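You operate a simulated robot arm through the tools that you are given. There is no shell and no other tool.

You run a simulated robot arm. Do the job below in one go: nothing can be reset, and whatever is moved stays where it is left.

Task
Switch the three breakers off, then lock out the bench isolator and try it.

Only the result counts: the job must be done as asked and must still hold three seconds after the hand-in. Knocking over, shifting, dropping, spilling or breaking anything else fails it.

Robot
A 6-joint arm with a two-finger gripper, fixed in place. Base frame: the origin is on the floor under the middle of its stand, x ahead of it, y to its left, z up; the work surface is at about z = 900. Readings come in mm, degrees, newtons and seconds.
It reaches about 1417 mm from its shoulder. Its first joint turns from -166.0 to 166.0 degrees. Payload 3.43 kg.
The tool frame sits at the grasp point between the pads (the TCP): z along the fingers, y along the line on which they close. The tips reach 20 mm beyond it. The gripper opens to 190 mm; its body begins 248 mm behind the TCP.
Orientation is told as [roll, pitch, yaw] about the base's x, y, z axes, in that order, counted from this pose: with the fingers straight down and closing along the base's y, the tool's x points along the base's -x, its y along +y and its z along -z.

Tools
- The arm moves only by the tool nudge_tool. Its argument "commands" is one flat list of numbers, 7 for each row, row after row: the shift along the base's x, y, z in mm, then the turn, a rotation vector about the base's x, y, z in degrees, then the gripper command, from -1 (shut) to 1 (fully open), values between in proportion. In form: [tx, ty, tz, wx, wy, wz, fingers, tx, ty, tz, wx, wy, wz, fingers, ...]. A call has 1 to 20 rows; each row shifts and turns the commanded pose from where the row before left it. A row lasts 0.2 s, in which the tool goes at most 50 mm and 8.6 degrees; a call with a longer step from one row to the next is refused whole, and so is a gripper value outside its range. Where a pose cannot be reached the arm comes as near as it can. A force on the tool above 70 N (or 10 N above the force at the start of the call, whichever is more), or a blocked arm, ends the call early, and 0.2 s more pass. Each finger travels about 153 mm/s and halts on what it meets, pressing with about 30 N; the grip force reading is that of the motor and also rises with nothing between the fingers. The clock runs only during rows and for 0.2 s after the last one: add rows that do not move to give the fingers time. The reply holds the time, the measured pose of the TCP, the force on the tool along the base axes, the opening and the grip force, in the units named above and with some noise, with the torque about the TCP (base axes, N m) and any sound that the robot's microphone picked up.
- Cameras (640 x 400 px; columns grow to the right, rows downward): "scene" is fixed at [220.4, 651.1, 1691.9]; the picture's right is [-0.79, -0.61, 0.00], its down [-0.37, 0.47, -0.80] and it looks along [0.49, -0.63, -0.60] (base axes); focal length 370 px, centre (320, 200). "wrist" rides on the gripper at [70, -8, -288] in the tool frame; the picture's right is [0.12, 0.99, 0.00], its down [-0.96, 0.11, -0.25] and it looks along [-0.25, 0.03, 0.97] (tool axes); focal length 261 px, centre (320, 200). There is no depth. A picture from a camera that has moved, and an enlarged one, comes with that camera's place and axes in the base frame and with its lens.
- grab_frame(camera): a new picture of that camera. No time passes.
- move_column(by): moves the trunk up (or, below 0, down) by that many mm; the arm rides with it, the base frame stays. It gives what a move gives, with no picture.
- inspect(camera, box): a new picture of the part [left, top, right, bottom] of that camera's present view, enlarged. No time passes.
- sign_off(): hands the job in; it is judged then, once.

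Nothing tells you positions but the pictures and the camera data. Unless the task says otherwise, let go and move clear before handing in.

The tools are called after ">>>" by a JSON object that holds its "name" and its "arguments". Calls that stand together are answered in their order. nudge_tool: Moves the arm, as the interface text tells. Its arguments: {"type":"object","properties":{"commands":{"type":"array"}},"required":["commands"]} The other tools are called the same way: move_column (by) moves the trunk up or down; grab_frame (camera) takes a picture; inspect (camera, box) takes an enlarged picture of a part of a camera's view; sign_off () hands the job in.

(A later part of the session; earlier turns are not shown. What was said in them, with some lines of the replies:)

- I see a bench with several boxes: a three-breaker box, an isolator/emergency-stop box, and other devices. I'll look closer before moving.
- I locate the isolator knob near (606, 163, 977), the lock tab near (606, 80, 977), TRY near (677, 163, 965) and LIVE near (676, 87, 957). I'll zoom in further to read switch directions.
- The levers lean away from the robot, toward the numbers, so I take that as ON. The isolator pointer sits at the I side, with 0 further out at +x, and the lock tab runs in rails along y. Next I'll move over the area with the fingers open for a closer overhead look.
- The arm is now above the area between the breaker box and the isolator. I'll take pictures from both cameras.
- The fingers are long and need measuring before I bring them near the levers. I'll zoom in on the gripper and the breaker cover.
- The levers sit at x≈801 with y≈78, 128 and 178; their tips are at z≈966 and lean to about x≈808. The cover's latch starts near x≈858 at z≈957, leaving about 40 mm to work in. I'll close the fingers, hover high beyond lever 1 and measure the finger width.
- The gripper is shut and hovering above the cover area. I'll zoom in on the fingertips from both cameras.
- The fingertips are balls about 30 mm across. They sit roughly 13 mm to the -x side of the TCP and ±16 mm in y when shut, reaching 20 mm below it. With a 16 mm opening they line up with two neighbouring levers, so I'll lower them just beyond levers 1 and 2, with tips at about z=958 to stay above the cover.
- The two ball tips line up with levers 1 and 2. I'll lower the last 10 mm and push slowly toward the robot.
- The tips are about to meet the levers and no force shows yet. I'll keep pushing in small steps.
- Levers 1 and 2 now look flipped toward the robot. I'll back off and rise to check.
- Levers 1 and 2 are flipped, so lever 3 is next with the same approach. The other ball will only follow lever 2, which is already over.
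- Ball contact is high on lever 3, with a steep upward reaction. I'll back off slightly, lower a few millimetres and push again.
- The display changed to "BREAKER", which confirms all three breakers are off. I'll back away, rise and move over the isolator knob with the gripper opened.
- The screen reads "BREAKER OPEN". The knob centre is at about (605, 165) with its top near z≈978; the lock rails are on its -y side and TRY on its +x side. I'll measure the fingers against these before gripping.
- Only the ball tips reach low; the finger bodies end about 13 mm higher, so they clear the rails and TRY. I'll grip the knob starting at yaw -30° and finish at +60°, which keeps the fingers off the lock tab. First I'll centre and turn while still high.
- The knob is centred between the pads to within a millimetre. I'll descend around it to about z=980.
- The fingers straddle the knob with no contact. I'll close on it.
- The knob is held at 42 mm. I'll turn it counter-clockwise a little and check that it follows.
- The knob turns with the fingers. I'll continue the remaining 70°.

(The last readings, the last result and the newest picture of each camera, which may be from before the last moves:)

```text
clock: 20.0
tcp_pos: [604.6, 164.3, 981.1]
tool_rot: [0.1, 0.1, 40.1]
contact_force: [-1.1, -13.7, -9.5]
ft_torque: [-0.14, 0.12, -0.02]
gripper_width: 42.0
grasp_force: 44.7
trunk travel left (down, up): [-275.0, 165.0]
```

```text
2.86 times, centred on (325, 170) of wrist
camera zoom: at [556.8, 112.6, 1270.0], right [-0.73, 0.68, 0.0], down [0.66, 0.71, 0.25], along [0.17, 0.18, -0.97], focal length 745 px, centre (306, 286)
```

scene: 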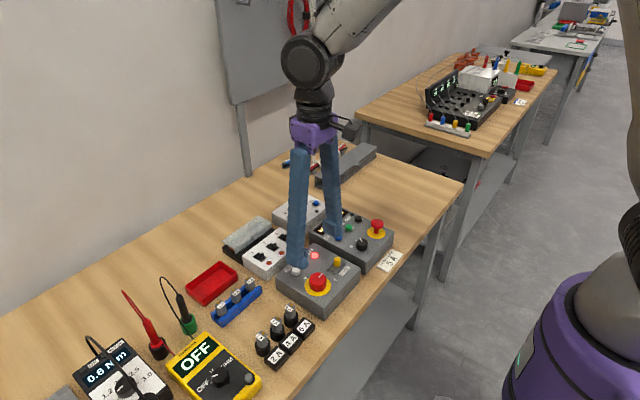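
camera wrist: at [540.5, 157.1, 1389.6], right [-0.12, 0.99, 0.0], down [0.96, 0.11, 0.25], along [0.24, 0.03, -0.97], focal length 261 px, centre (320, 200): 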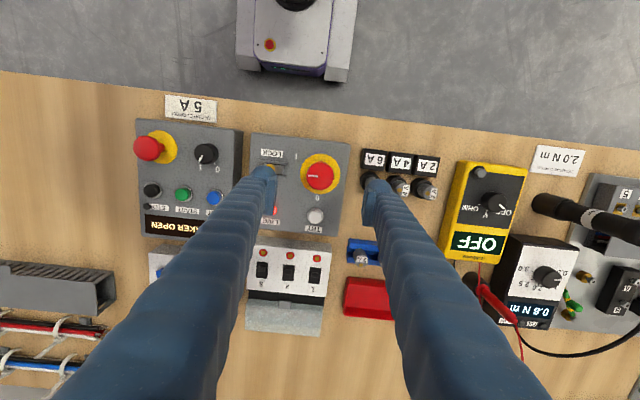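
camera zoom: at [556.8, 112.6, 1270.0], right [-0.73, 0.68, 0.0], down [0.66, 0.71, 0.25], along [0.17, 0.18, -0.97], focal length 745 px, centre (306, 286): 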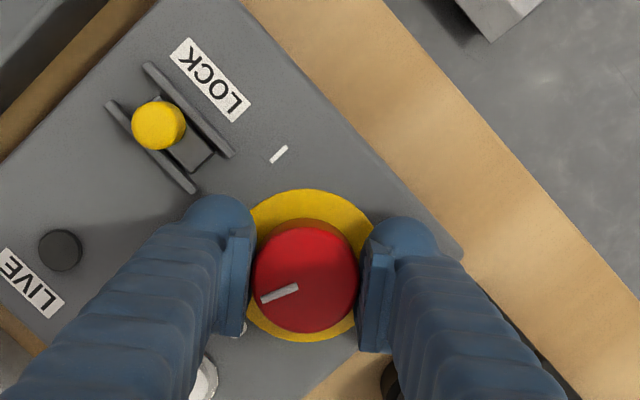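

The LIVE lamp has gone dark and the pointer is about 20° short of 0. I'll turn the remainder.

>>> {"name": "nudge_tool", "arguments": {"commands": [0, 0, 0, 0, 0, 5, -1, 0, 0, 0, 0, 0, 5, -1, 0, 0, 0, 0, 0, 5, -1, 0, 0, 0, 0, 0, 4, -1]}}

>>> {"name": "inspect", "arguments": {"camera": "scene", "box": [270, 220, 370, 310]}}

>>> {"name": "inspect", "arguments": {"camera": "wrist", "box": [230, 100, 420, 240]}}

```text
clock: 21.0
tcp_pos: [604.2, 163.7, 981.7]
tool_rot: [0.1, 0.0, 59.1]
contact_force: [3.3, -21.2, -10.2]
ft_torque: [-0.17, -0.07, 0.01]
gripper_width: 41.6
grasp_force: 45.3
trunk travel left (down, up): [-275.0, 165.0]
```

```text
4.44 times, centred on (320, 265) of scene
camera zoom: at [220.4, 651.1, 1691.9], right [-0.79, -0.61, 0.0], down [-0.37, 0.47, -0.8], along [0.49, -0.63, -0.6], focal length 1646 px, centre (320, -89)
```

zoom: 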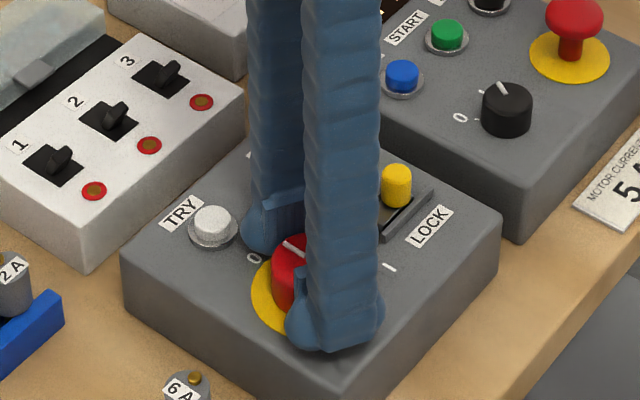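

```text
2.86 times, centred on (325, 170) of wrist
camera zoom: at [576.5, 99.5, 1270.0], right [-0.91, 0.41, 0.0], down [0.4, 0.88, 0.25], along [0.1, 0.23, -0.97], focal length 745 px, centre (306, 286)
```

zoom: 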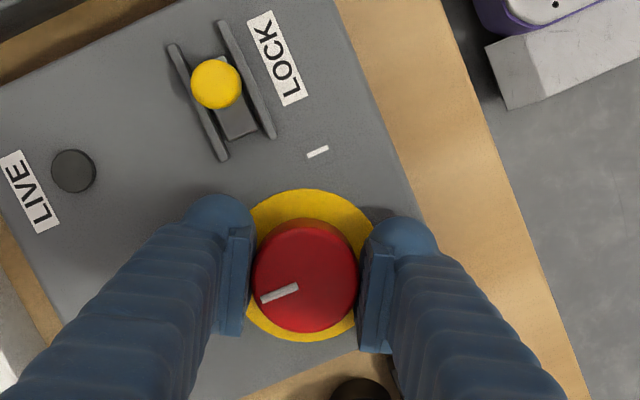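

The pointer is now nearly on 0. I'll turn a few more degrees, feeling for the stop.

>>> {"name": "nudge_tool", "arguments": {"commands": [0, 0, 0, 0, 0, 2, -1, 0, 0, 0, 0, 0, 2, -1, 0, 0, 0, 0, 0, 0, -1]}}

>>> {"name": "inspect", "arguments": {"camera": "wrist", "box": [230, 100, 420, 240]}}

```text
clock: 21.8
tcp_pos: [605.1, 164.9, 980.5]
tool_rot: [0.1, 0.0, 63.0]
contact_force: [4.1, -12.8, -4.8]
ft_torque: [0.15, -0.14, -0.43]
gripper_width: 41.6
grasp_force: 44.9
trunk travel left (down, up): [-275.0, 165.0]
```

```text
2.86 times, centred on (325, 170) of wrist
camera zoom: at [581.1, 98.2, 1270.0], right [-0.94, 0.34, 0.0], down [0.33, 0.91, 0.25], along [0.09, 0.23, -0.97], focal length 745 px, centre (306, 286)
```

zoom: 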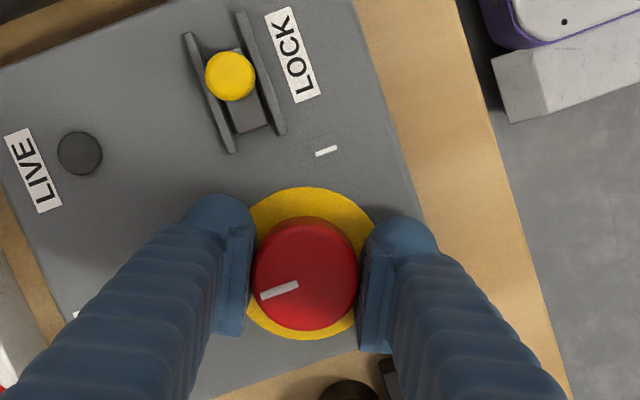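

Resistive torque has built up, so the knob is at its 0 stop. I'll release, lift straight up and look.

>>> {"name": "nudge_tool", "arguments": {"commands": [0, 0, 0, 0, 0, 0, -0.37, 0, 0, 0, 0, 0, 0, -0.37, 0, 0, 10, 0, 0, 0, -0.37, 0, 0, 30, 0, 0, 0, -0.37, 0, 0, 40, 0, 0, 0, -0.37, 0, 0, 40, 0, 0, 0, -0.37]}}

>>> {"name": "inspect", "arguments": {"camera": "scene", "box": [270, 220, 370, 310]}}

>>> {"name": "inspect", "arguments": {"camera": "wrist", "box": [230, 100, 420, 240]}}

```text
clock: 23.2
tcp_pos: [602.5, 164.0, 1101.8]
tool_rot: [0.1, 0.0, 63.1]
contact_force: [-1.2, 0.7, 1.0]
ft_torque: [0.06, -0.06, 0.02]
gripper_width: 59.9
grasp_force: 0.0
trunk travel left (down, up): [-275.0, 165.0]
```

```text
4.44 times, centred on (320, 265) of scene
camera zoom: at [220.4, 651.1, 1691.9], right [-0.79, -0.61, 0.0], down [-0.37, 0.47, -0.8], along [0.49, -0.63, -0.6], focal length 1646 px, centre (320, -89)
```

zoom: 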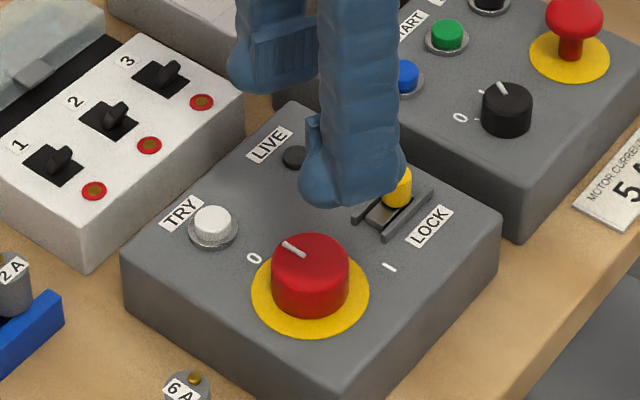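

```text
2.86 times, centred on (325, 170) of wrist
camera zoom: at [579.2, 97.3, 1389.7], right [-0.94, 0.34, 0.0], down [0.33, 0.91, 0.25], along [0.09, 0.23, -0.97], focal length 745 px, centre (306, 286)
```

zoom: 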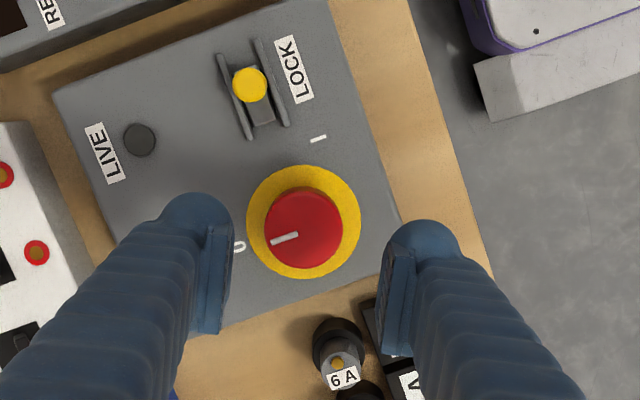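

The pointer is at 0 and LIVE is dark. The lock tab's top is at (605, 82, ~979), about 18 mm across and standing between rails that top out near z≈965. I'll turn back to yaw 0 and line the ball tips up astride the tab.

>>> {"name": "nudge_tool", "arguments": {"commands": [1.72, -9.16, 0, 0, 0, -7, -0.66, 1.72, -9.16, 0, 0, 0, -7, -0.66, 1.72, -9.16, 0, 0, 0, -7, -0.66, 1.72, -9.16, 0, 0, 0, -7, -0.66, 1.72, -9.16, 0, 0, 0, -7, -0.66, 1.72, -9.16, 0, 0, 0, -7, -0.66, 1.72, -9.16, 0, 0, 0, -7, -0.66, 1.72, -9.16, 0, 0, 0, -7, -0.66, 1.72, -9.16, 0, 0, 0, -7, -0.66, 0, 0, 0, 0, 0, 0, -0.66]}}

>>> {"name": "inspect", "arguments": {"camera": "scene", "box": [270, 210, 390, 310]}}

>>> {"name": "inspect", "arguments": {"camera": "wrist", "box": [230, 100, 420, 240]}}

```text
clock: 25.4
tcp_pos: [619.1, 84.0, 1102.2]
tool_rot: [0.1, 0.1, -0.1]
contact_force: [1.3, -0.9, -0.7]
ft_torque: [-0.03, 0.04, 0.0]
gripper_width: 32.3
grasp_force: 0.0
trunk travel left (down, up): [-275.0, 165.0]
```

```text
4.00 times, centred on (330, 260) of scene
camera zoom: at [220.4, 651.1, 1691.9], right [-0.79, -0.61, 0.0], down [-0.37, 0.47, -0.8], along [0.49, -0.63, -0.6], focal length 1481 px, centre (280, -40)
```

zoom: 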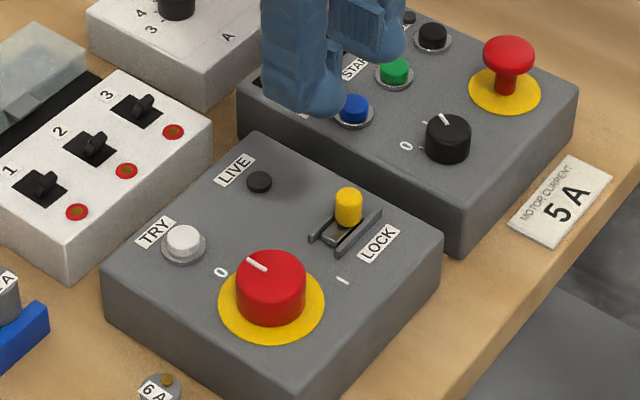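

```text
2.86 times, centred on (325, 170) of wrist
camera zoom: at [549.5, 74.5, 1390.5], right [-0.12, 0.99, 0.0], down [0.96, 0.11, 0.25], along [0.25, 0.03, -0.97], focal length 745 px, centre (306, 286)
```

zoom: 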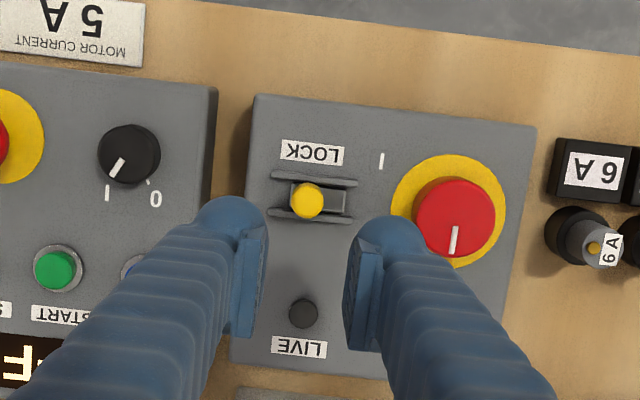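

The ball tips are at x≈606, in line with the tab. I'll descend astride it, staying above the rails.

>>> {"name": "nudge_tool", "arguments": {"commands": [0, -1.5, -30, 0, 0, 0, -0.66, 0, 0, -30, 0, 0, 0, -0.66, 0, 0, -28, 0, 0, 0, -0.66, 0, 0, -15, 0, 0, 0, -0.66, 0, 0, -8, 0, 0, 0, -0.66, 0, 0, -2, 0, 0, 0, -0.66]}}

>>> {"name": "inspect", "arguments": {"camera": "scene", "box": [290, 210, 390, 290]}}

>>> {"name": "inspect", "arguments": {"camera": "wrist", "box": [230, 100, 420, 240]}}

```text
clock: 26.8
tcp_pos: [620.4, 80.4, 987.6]
tool_rot: [0.0, 0.2, 0.0]
contact_force: [-0.4, 0.3, 0.5]
ft_torque: [0.02, 0.0, 0.0]
gripper_width: 32.2
grasp_force: 0.0
trunk travel left (down, up): [-275.0, 165.0]
```

```text
5.00 times, centred on (340, 250) of scene
camera zoom: at [220.4, 651.1, 1691.9], right [-0.79, -0.61, 0.0], down [-0.37, 0.47, -0.8], along [0.49, -0.63, -0.6], focal length 1851 px, centre (220, -50)
```

zoom: 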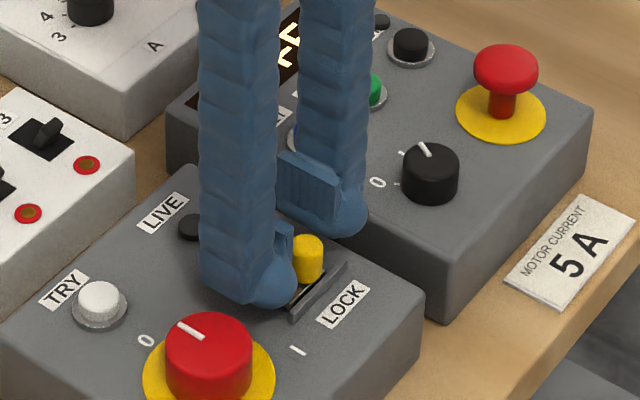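

```text
2.86 times, centred on (325, 170) of wrist
camera zoom: at [550.4, 73.0, 1276.8], right [-0.12, 0.99, 0.0], down [0.96, 0.11, 0.25], along [0.24, 0.03, -0.97], focal length 745 px, centre (306, 286)
```

zoom: 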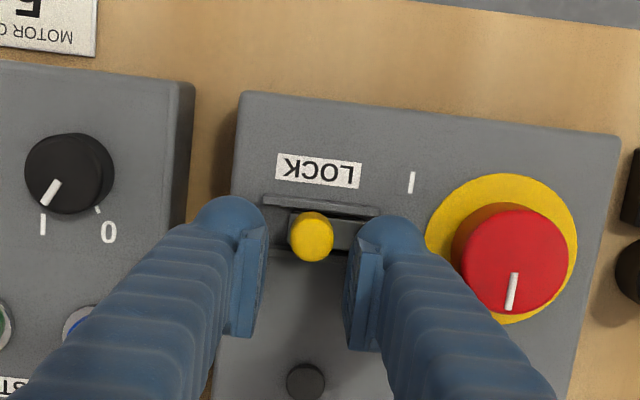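

The tips straddle the tab freely. I'll push gently toward +y, toward the knob, and watch force and motion.

>>> {"name": "nudge_tool", "arguments": {"commands": [0, 3, 0, 0, 0, 0, -0.66, 0, 3, 0, 0, 0, 0, -0.66, 0, 3, 0, 0, 0, 0, -0.66, 0, 3, 0, 0, 0, 0, -0.66]}}

>>> {"name": "inspect", "arguments": {"camera": "wrist", "box": [230, 100, 420, 240]}}

```text
clock: 27.8
tcp_pos: [619.9, 92.8, 990.4]
tool_rot: [0.1, 0.0, -0.1]
contact_force: [-0.1, -0.9, -0.8]
ft_torque: [0.0, 0.0, 0.01]
gripper_width: 32.7
grasp_force: 0.9
trunk travel left (down, up): [-275.0, 165.0]
```

```text
2.86 times, centred on (325, 170) of wrist
camera zoom: at [550.2, 84.8, 1277.6], right [-0.12, 0.99, 0.0], down [0.96, 0.11, 0.25], along [0.25, 0.03, -0.97], focal length 745 px, centre (306, 286)
```

zoom: 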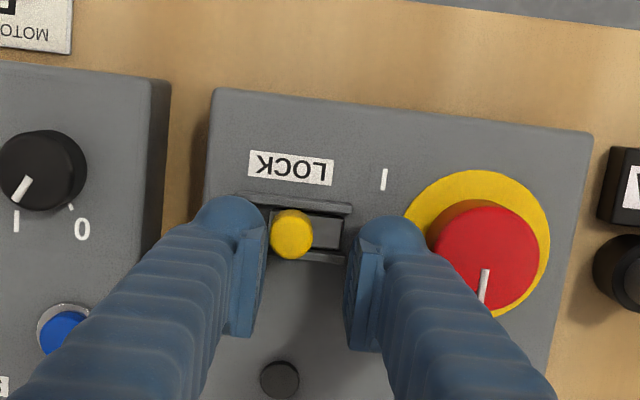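

The tab is moving with +y and almost no force. I'll continue in small steps.

>>> {"name": "nudge_tool", "arguments": {"commands": [0, 3, -1, 0, 0, 0, -0.66, 0, 3, -1, 0, 0, 0, -0.66, 0, 3, 0, 0, 0, 0, -0.66]}}

>>> {"name": "inspect", "arguments": {"camera": "wrist", "box": [230, 100, 420, 240]}}

>>> {"name": "inspect", "arguments": {"camera": "scene", "box": [290, 210, 390, 290]}}

```text
clock: 28.6
tcp_pos: [619.5, 100.8, 987.6]
tool_rot: [-0.1, -0.1, 0.0]
contact_force: [-0.3, -18.4, 10.4]
ft_torque: [0.24, 0.14, 0.3]
gripper_width: 23.0
grasp_force: 0.0
trunk travel left (down, up): [-275.0, 165.0]
```

```text
2.86 times, centred on (325, 170) of wrist
camera zoom: at [549.9, 92.2, 1275.9], right [-0.12, 0.99, 0.0], down [0.96, 0.12, 0.25], along [0.25, 0.03, -0.97], focal length 745 px, centre (306, 286)
```

zoom: 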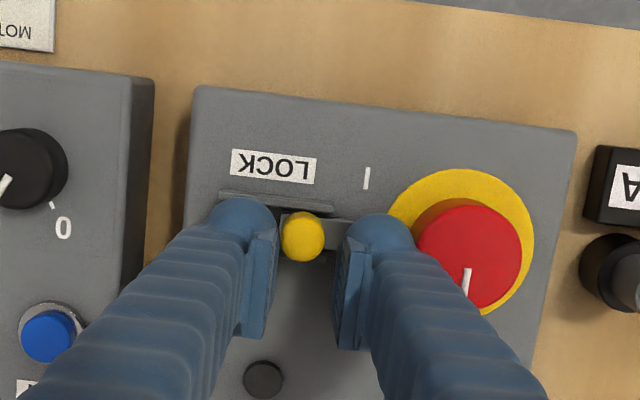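

```text
5.00 times, centred on (340, 250) of scene
camera zoom: at [220.4, 651.1, 1691.9], right [-0.79, -0.61, 0.0], down [-0.37, 0.47, -0.8], along [0.49, -0.63, -0.6], focal length 1851 px, centre (220, -50)
```

zoom: 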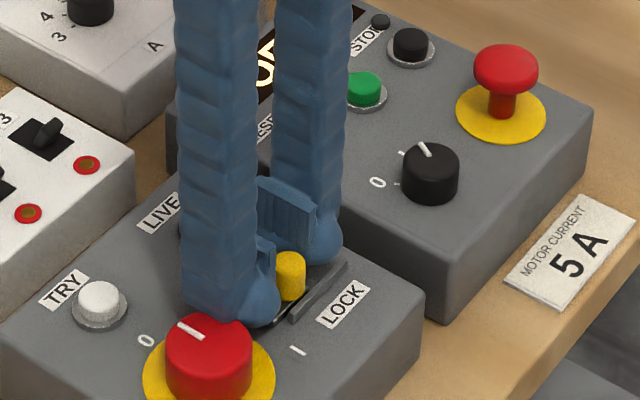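

The outer ball has met the knob, so straddling can't go further; the tab has moved about 16 mm to y≈98 and its bolt is now reaching the knob. I'll back off, lift, close the fingers and check whether any travel remains by pushing from the -y side only.

>>> {"name": "nudge_tool", "arguments": {"commands": [0, -3, 0, 0, 0, 0, -0.66, 0, -3, 0, 0, 0, 0, -0.66, 0, 0, 15, 0, 0, 0, -0.66, 0, 0, 30, 0, 0, 0, -0.66, 0, 0, 30, 0, 0, 0, -0.66]}}

>>> {"name": "inspect", "arguments": {"camera": "wrist", "box": [230, 100, 420, 240]}}

>>> {"name": "inspect", "arguments": {"camera": "scene", "box": [290, 210, 390, 290]}}

```text
clock: 29.8
tcp_pos: [617.8, 95.6, 1059.6]
tool_rot: [0.1, -0.1, 0.0]
contact_force: [-0.1, 0.4, -0.4]
ft_torque: [0.03, -0.01, 0.01]
gripper_width: 32.4
grasp_force: 0.1
trunk travel left (down, up): [-275.0, 165.0]
```

```text
2.86 times, centred on (325, 170) of wrist
camera zoom: at [548.0, 87.3, 1349.3], right [-0.12, 0.99, 0.0], down [0.96, 0.11, 0.25], along [0.25, 0.03, -0.97], focal length 745 px, centre (306, 286)
```

zoom: 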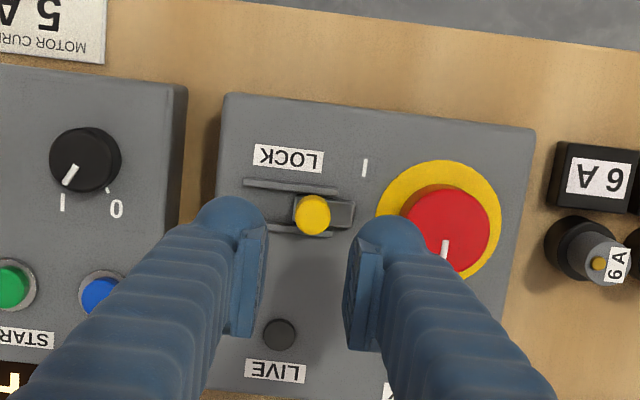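

```text
5.00 times, centred on (340, 250) of scene
camera zoom: at [220.4, 651.1, 1691.9], right [-0.79, -0.61, 0.0], down [-0.37, 0.47, -0.8], along [0.49, -0.63, -0.6], focal length 1851 px, centre (220, -50)
```

zoom: 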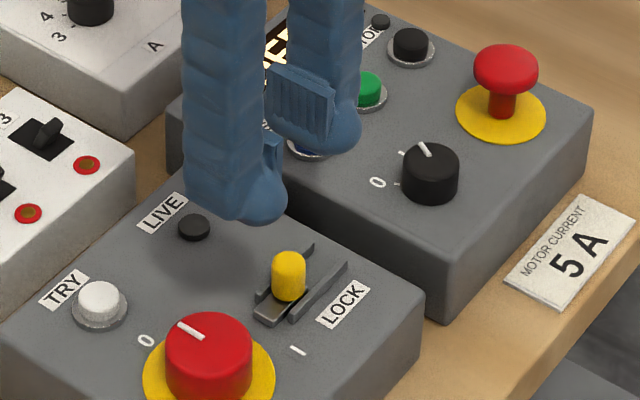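

The tab and its bolt are now at y≈98, with the bolt tip at y≈120 still short of the knob. I'll close the fingers, come down behind the tab on the -y side and push on.

>>> {"name": "nudge_tool", "arguments": {"commands": [0.5, -24, 0, 0, 0, 0, -1, 0.5, -23.5, 0, 0, 0, 0, -1, 0, 0, -25, 0, 0, 0, -1, 0, 0, -25, 0, 0, 0, -1, 0, 0, -15, 0, 0, 0, -1, 0, 0, -6, 0, 0, 0, -1]}}

>>> {"name": "inspect", "arguments": {"camera": "wrist", "box": [230, 100, 420, 240]}}

>>> {"name": "inspect", "arguments": {"camera": "scene", "box": [290, 210, 390, 290]}}

```text
clock: 31.2
tcp_pos: [619.2, 48.9, 991.1]
tool_rot: [0.0, 0.2, 0.0]
contact_force: [0.5, 0.1, 0.4]
ft_torque: [-0.03, 0.01, -0.02]
gripper_width: 0.1
grasp_force: 30.2
trunk travel left (down, up): [-275.0, 165.0]
```

```text
2.86 times, centred on (325, 170) of wrist
camera zoom: at [549.9, 41.6, 1279.6], right [-0.12, 0.99, 0.0], down [0.96, 0.12, 0.25], along [0.24, 0.03, -0.97], focal length 745 px, centre (306, 286)
```

zoom: 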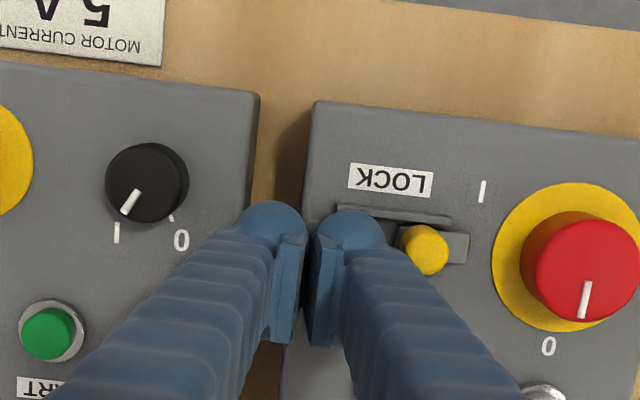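

```text
5.00 times, centred on (340, 250) of scene
camera zoom: at [220.4, 651.1, 1691.9], right [-0.79, -0.61, 0.0], down [-0.37, 0.47, -0.8], along [0.49, -0.63, -0.6], focal length 1851 px, centre (220, -50)
```

zoom: 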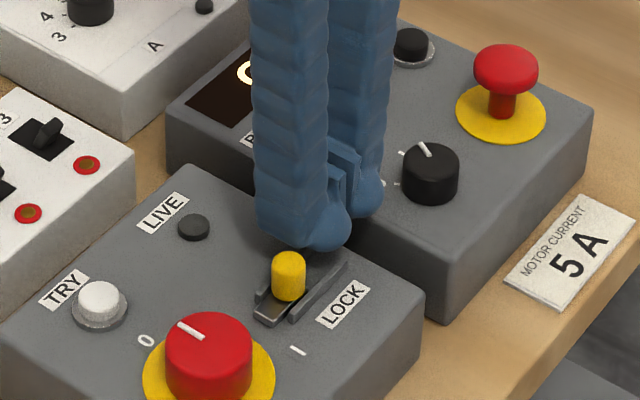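

The ball tip is lined up behind the tab. I'll push +y in small steps.

>>> {"name": "nudge_tool", "arguments": {"commands": [0, 3, -2, 0, 0, 0, -1, 0, 3, 0, 0, 0, 0, -1, 0, 3, 0, 0, 0, 0, -1, 0, 3, 0, 0, 0, 0, -1, 0, 2, 0, 0, 0, 0, -1]}}

>>> {"name": "inspect", "arguments": {"camera": "wrist", "box": [230, 100, 420, 240]}}

>>> {"name": "inspect", "arguments": {"camera": "scene", "box": [290, 210, 390, 290]}}

```text
clock: 32.4
tcp_pos: [620.8, 62.7, 989.3]
tool_rot: [-0.1, 0.1, 0.0]
contact_force: [0.0, -0.6, 0.1]
ft_torque: [0.0, 0.02, -0.01]
gripper_width: 0.0
grasp_force: 30.4
trunk travel left (down, up): [-275.0, 165.0]
```

```text
2.86 times, centred on (325, 170) of wrist
camera zoom: at [550.4, 54.7, 1277.3], right [-0.12, 0.99, 0.0], down [0.96, 0.11, 0.25], along [0.24, 0.03, -0.97], focal length 745 px, centre (306, 286)
```

zoom: 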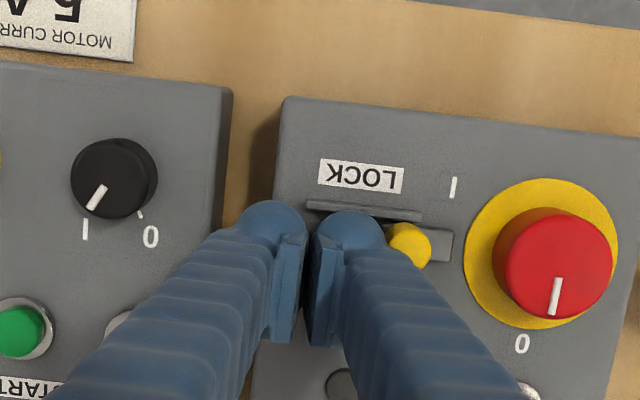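

```text
5.00 times, centred on (340, 250) of scene
camera zoom: at [220.4, 651.1, 1691.9], right [-0.79, -0.61, 0.0], down [-0.37, 0.47, -0.8], along [0.49, -0.63, -0.6], focal length 1851 px, centre (220, -50)
```

zoom: 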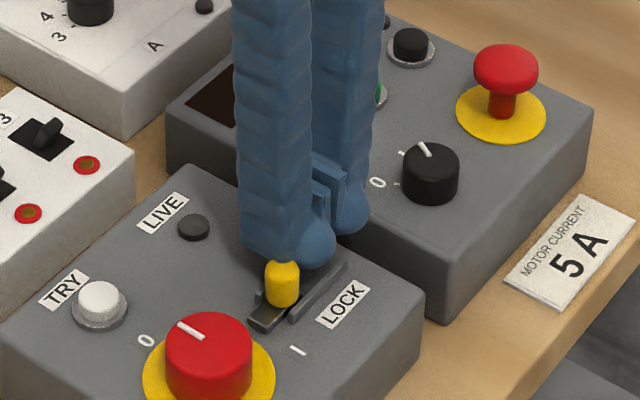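

The tab keeps sliding with very little force. I'll continue until it stops.

>>> {"name": "nudge_tool", "arguments": {"commands": [0, 2, 0, 0, 0, 0, -1, 0, 2, 0, 0, 0, 0, -1, 0, 2, 0, 0, 0, 0, -1, 0, 0, 0, 0, 0, 0, -1]}}

>>> {"name": "inspect", "arguments": {"camera": "wrist", "box": [230, 100, 420, 240]}}

>>> {"name": "inspect", "arguments": {"camera": "scene", "box": [290, 210, 390, 290]}}

```text
clock: 33.4
tcp_pos: [619.7, 64.4, 989.4]
tool_rot: [0.2, 0.1, 0.0]
contact_force: [0.9, -47.0, 4.5]
ft_torque: [-0.18, 0.09, 0.66]
gripper_width: 0.0
grasp_force: 29.9
trunk travel left (down, up): [-275.0, 165.0]
```

```text
2.86 times, centred on (325, 170) of wrist
camera zoom: at [550.4, 56.3, 1277.0], right [-0.12, 0.99, 0.0], down [0.96, 0.11, 0.25], along [0.24, 0.03, -0.97], focal length 745 px, centre (306, 286)
```

zoom: 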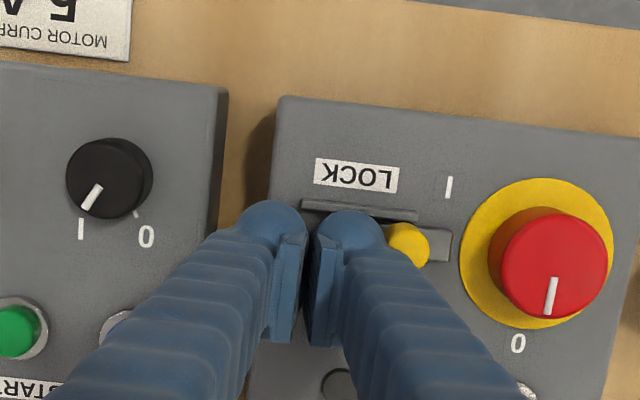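

```text
5.00 times, centred on (340, 250) of scene
camera zoom: at [220.4, 651.1, 1691.9], right [-0.79, -0.61, 0.0], down [-0.37, 0.47, -0.8], along [0.49, -0.63, -0.6], focal length 1851 px, centre (220, -50)
```

zoom: 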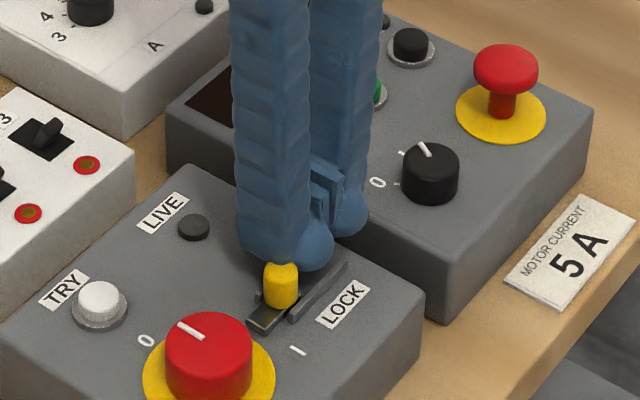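

The tab reached its end stop with 47 N and no further motion, so the bolt is fully across. I'll back off, lift and check before trying the isolator.

>>> {"name": "nudge_tool", "arguments": {"commands": [0, -5, 0, 0, 0, 0, -1, 0, -8, 0, 0, 0, 0, -1, 0, 0, 25, 0, 0, 0, -1, 0, 0, 45, 0, 0, 0, -1, 18, 22, 0, 0, 0, 0, -1, 18, 22, 0, 0, 0, 0, -1, 18, 22, 0, 0, 0, 0, -1, 18, 25, 0, 0, 0, 0, -1]}}

>>> {"name": "grab_frame", "arguments": {"camera": "scene"}}

>>> {"name": "inspect", "arguments": {"camera": "scene", "box": [270, 200, 390, 310]}}

>>> {"name": "inspect", "arguments": {"camera": "wrist", "box": [200, 70, 420, 240]}}

```text
clock: 35.2
tcp_pos: [693.8, 147.8, 1058.3]
tool_rot: [-0.1, 0.1, 0.0]
contact_force: [0.4, 0.2, -0.3]
ft_torque: [-0.01, 0.06, -0.03]
gripper_width: 0.0
grasp_force: 30.1
trunk travel left (down, up): [-275.0, 165.0]
```

```text
taken
```

scene: 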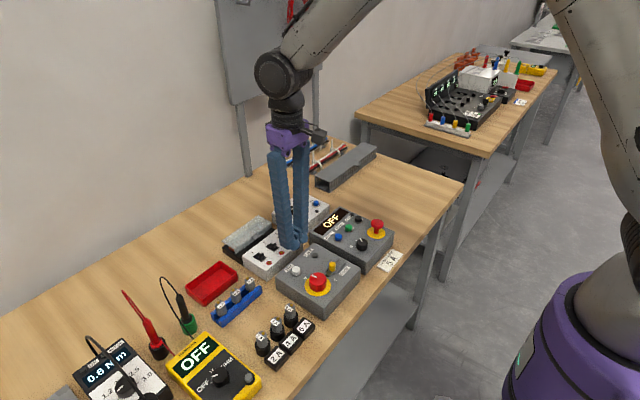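

```text
3.64 times, centred on (330, 255) of scene
camera zoom: at [220.4, 651.1, 1691.9], right [-0.79, -0.61, 0.0], down [-0.37, 0.47, -0.8], along [0.49, -0.63, -0.6], focal length 1346 px, centre (284, 0)
```

zoom: 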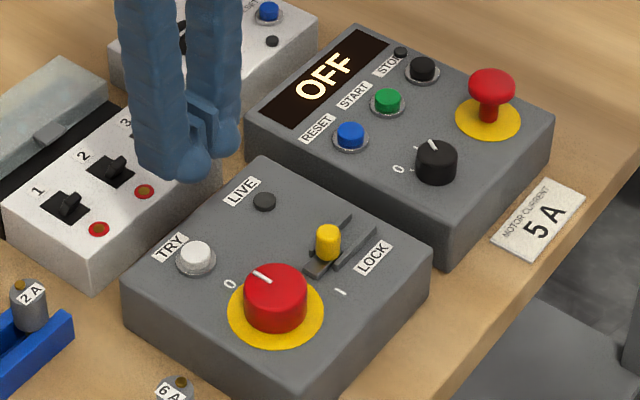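

```text
2.35 times, centred on (310, 155) of wrist
camera zoom: at [624.2, 139.6, 1347.0], right [-0.12, 0.99, 0.0], down [0.96, 0.12, 0.25], along [0.24, 0.03, -0.97], focal length 613 px, centre (344, 306)
```

zoom: 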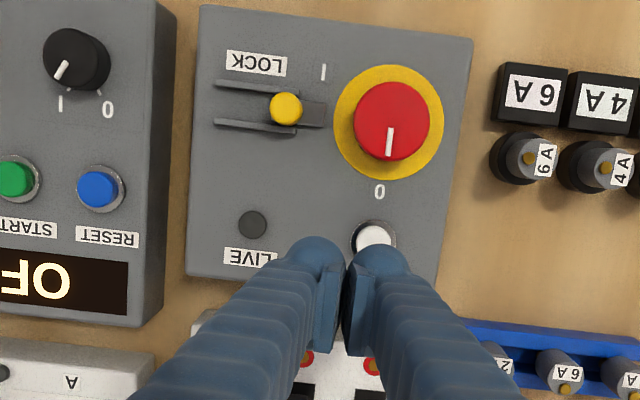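

The lock is across, LIVE is dark and the panel reads OFF. The +y ball tip is right over TRY at about (678.5, 165), so I'll shift slightly and come down just above it.

>>> {"name": "nudge_tool", "arguments": {"commands": [-2.8, 0.2, -20, 0, 0, 0, -1, 0, 0, -25, 0, 0, 0, -1, 0, 0, -10, 0, 0, 0, -1, 0, 0, -4, 0, 0, 0, -1]}}

>>> {"name": "inspect", "arguments": {"camera": "scene", "box": [270, 220, 370, 300]}}

>>> {"name": "inspect", "arguments": {"camera": "wrist", "box": [230, 100, 420, 240]}}

```text
clock: 36.2
tcp_pos: [690.5, 146.7, 998.5]
tool_rot: [0.0, 0.1, 0.0]
contact_force: [0.7, 0.6, 0.7]
ft_torque: [0.02, 0.02, 0.05]
gripper_width: 0.1
grasp_force: 29.8
trunk travel left (down, up): [-275.0, 165.0]
```

```text
5.00 times, centred on (320, 260) of scene
camera zoom: at [220.4, 651.1, 1691.9], right [-0.79, -0.61, 0.0], down [-0.37, 0.47, -0.8], along [0.49, -0.63, -0.6], focal length 1851 px, centre (320, -100)
```

zoom: 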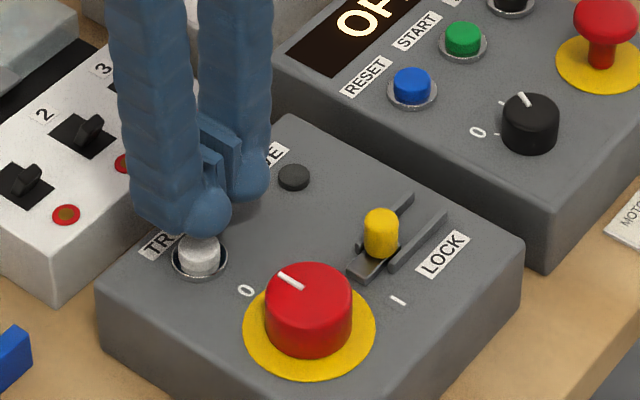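

```text
2.86 times, centred on (325, 170) of wrist
camera zoom: at [619.8, 138.7, 1288.0], right [-0.12, 0.99, 0.0], down [0.96, 0.11, 0.25], along [0.25, 0.03, -0.97], focal length 745 px, centre (306, 286)
```

zoom: 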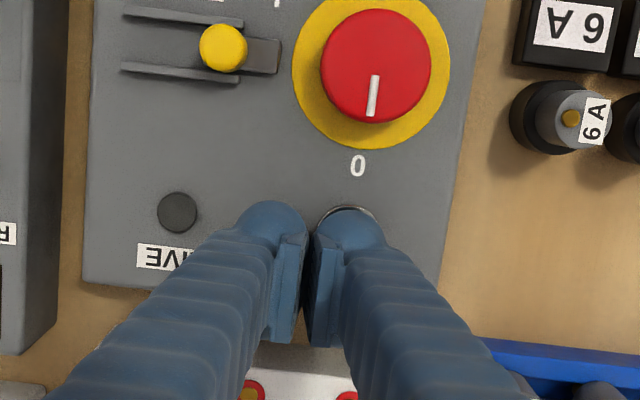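

The tip sits directly above TRY. I'll press down in small steps and watch force.

>>> {"name": "nudge_tool", "arguments": {"commands": [1, 1.5, -3, 0, 0, 0, -1, 0, 0, -3, 0, 0, 0, -1, 0, 0, -2, 0, 0, 0, -1, 0, 0, -2, 0, 0, 0, -1]}}

>>> {"name": "inspect", "arguments": {"camera": "scene", "box": [270, 220, 370, 300]}}

```text
clock: 37.2
tcp_pos: [690.9, 148.1, 988.9]
tool_rot: [0.0, 0.2, -0.1]
contact_force: [0.3, -0.8, 0.4]
ft_torque: [-0.02, 0.0, -0.02]
gripper_width: 0.0
grasp_force: 30.0
trunk travel left (down, up): [-275.0, 165.0]
```

```text
5.00 times, centred on (320, 260) of scene
camera zoom: at [220.4, 651.1, 1691.9], right [-0.79, -0.61, 0.0], down [-0.37, 0.47, -0.8], along [0.49, -0.63, -0.6], focal length 1851 px, centre (320, -100)
```

zoom: 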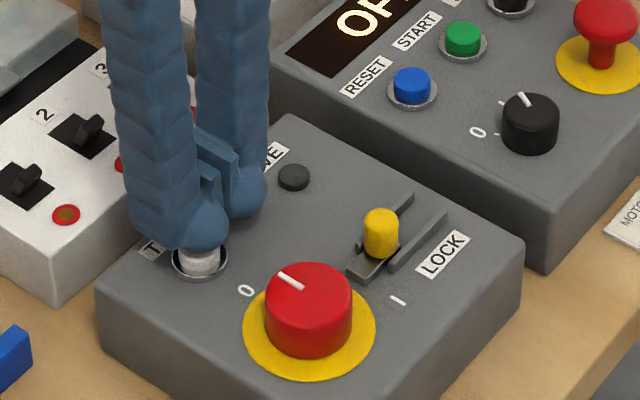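

There is no contact yet; the ball is just above the button. I'll press further in 1.5 mm steps.

>>> {"name": "nudge_tool", "arguments": {"commands": [0, 0, -1.5, 0, 0, 0, -1, 0, 0, -1.5, 0, 0, 0, -1, 0, 0, -1.5, 0, 0, 0, -1, 0, 0, -1.5, 0, 0, 0, -1]}}

>>> {"name": "inspect", "arguments": {"camera": "scene", "box": [270, 220, 370, 300]}}

```text
clock: 38.2
tcp_pos: [690.4, 148.5, 983.1]
tool_rot: [0.0, 0.0, 0.1]
contact_force: [-1.4, -1.3, 2.6]
ft_torque: [0.01, 0.04, 0.01]
gripper_width: 0.0
grasp_force: 30.1
trunk travel left (down, up): [-275.0, 165.0]
heard: click
```

```text
5.00 times, centred on (320, 260) of scene
camera zoom: at [220.4, 651.1, 1691.9], right [-0.79, -0.61, 0.0], down [-0.37, 0.47, -0.8], along [0.49, -0.63, -0.6], focal length 1851 px, centre (320, -100)
```

zoom: 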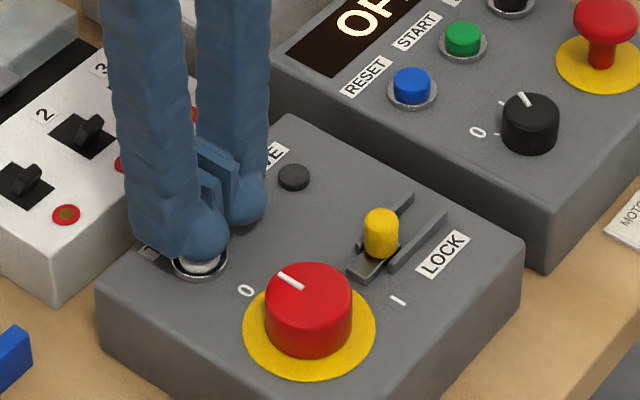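

A click was heard and LIVE stays dark while pressed. I'll hold briefly, release and move clear.

>>> {"name": "nudge_tool", "arguments": {"commands": [0, 0, 0, 0, 0, 0, -1, 0, 0, 0, 0, 0, 0, -1]}}

>>> {"name": "inspect", "arguments": {"camera": "scene", "box": [270, 220, 370, 300]}}

>>> {"name": "inspect", "arguments": {"camera": "wrist", "box": [230, 60, 420, 240]}}

```text
clock: 38.8
tcp_pos: [691.1, 148.8, 983.5]
tool_rot: [0.0, 0.0, 0.1]
contact_force: [0.9, -1.4, 2.4]
ft_torque: [-0.03, 0.02, 0.02]
gripper_width: 0.0
grasp_force: 30.0
trunk travel left (down, up): [-275.0, 165.0]
```

```text
5.00 times, centred on (320, 260) of scene
camera zoom: at [220.4, 651.1, 1691.9], right [-0.79, -0.61, 0.0], down [-0.37, 0.47, -0.8], along [0.49, -0.63, -0.6], focal length 1851 px, centre (320, -100)
```

zoom: 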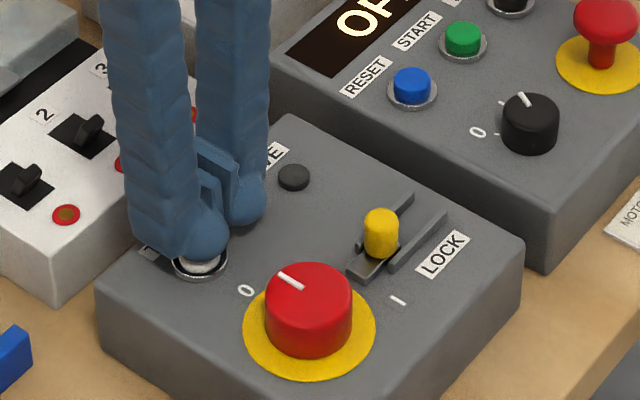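

```text
2.22 times, centred on (325, 150) of wrist
camera zoom: at [621.1, 140.2, 1271.2], right [-0.12, 0.99, 0.0], down [0.96, 0.11, 0.25], along [0.25, 0.03, -0.97], focal length 579 px, centre (309, 311)
```

zoom: 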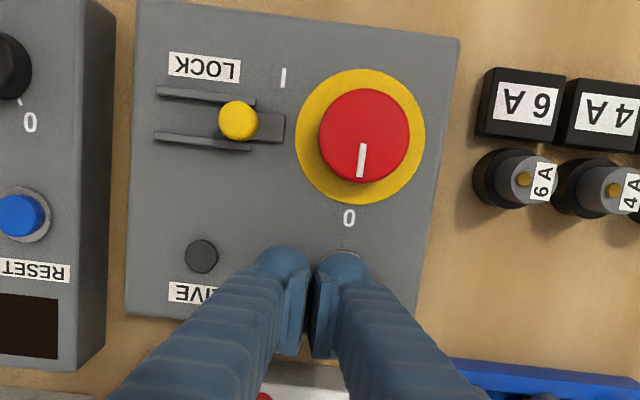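

TRY was pressed with LIVE staying dark. I'll lift off and move clear of everything.

>>> {"name": "nudge_tool", "arguments": {"commands": [0, 0, 8, 0, 0, 0, -1, 0, 0, 20, 0, 0, 0, -1, 0, 0, 40, 0, 0, 0, -1, 0, 0, 45, 0, 0, 0, -1, 0, 0, 45, 0, 0, 0, -1, 0, 0, 45, 0, 0, 0, -1, -10, -40, 10, 0, 0, 0, -1, -10, -40, 10, 0, 0, 0, -1, -10, -40, 10, 0, 0, 0, -1, -10, -40, 10, 0, 0, 0, -1, 0, 0, 0, 0, 0, 0, -1]}}

>>> {"name": "grab_frame", "arguments": {"camera": "scene"}}

>>> {"name": "inspect", "arguments": {"camera": "scene", "box": [220, 190, 400, 320]}}

>>> {"name": "grab_frame", "arguments": {"camera": "wrist"}}

```text
clock: 41.2
tcp_pos: [651.8, -14.0, 1226.9]
tool_rot: [0.0, 0.0, 0.1]
contact_force: [0.1, 0.3, -0.3]
ft_torque: [0.08, 0.01, 0.0]
gripper_width: 0.0
grasp_force: 30.0
trunk travel left (down, up): [-275.0, 165.0]
```

```text
taken
```

scene: 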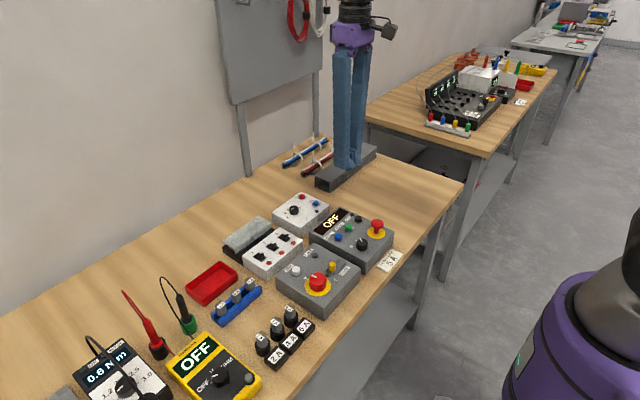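

```text
3.08 times, centred on (310, 255) of scene
camera zoom: at [220.4, 651.1, 1691.9], right [-0.79, -0.61, 0.0], down [-0.37, 0.47, -0.8], along [0.49, -0.63, -0.6], focal length 1139 px, centre (351, 31)
```

zoom: 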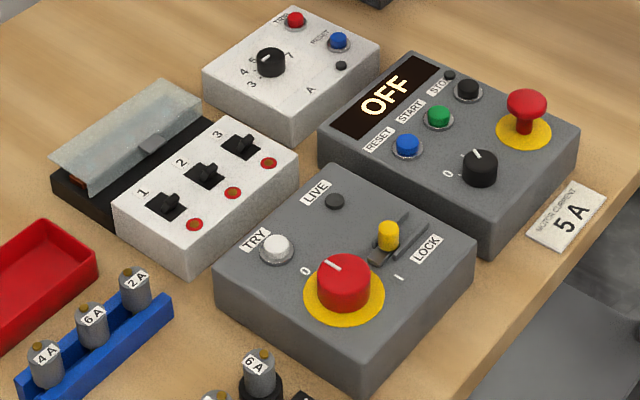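

```text
taken
camera wrist: at [581.2, -21.5, 1515.3], right [-0.12, 0.99, 0.0], down [0.96, 0.12, 0.25], along [0.24, 0.03, -0.97], focal length 261 px, centre (320, 200)
```

wrist: 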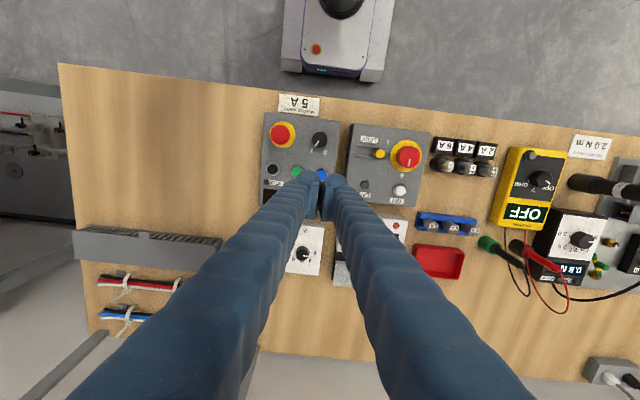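

All three breakers are off, the isolator knob points at 0 with the lock tab slid across, and TRY clicked with LIVE staying dark. The gripper is clear and nothing else has moved, so I'm handing in.

>>> {"name": "sign_off", "arguments": {}}

```text
The job is handed in.
```

The job is handed in: all three breakers are off, and the bench isolator is locked out and tried.

- **Breakers:** levers 1, 2 and 3 were pushed over toward the robot, and the panel display then changed to "BREAKER OPEN". The levers have no on/off labels; I took the side with the numbers as on.
- **Isolator:** I turned the knob from I to its stop at 0. The LIVE lamp went dark and the display now reads "OFF".
- **Lock:** I slid the yellow tab about 22 mm toward the knob until it hit its end stop. While I did this, one fingertip pressed lightly against the knob (about 18 N). The knob stayed at 0.
- **Try:** I pressed the TRY button and heard it click; LIVE stayed dark while it was held. I did not try turning the knob against the lock.

The gripper is clear of the bench, and in the last pictures nothing else had moved.
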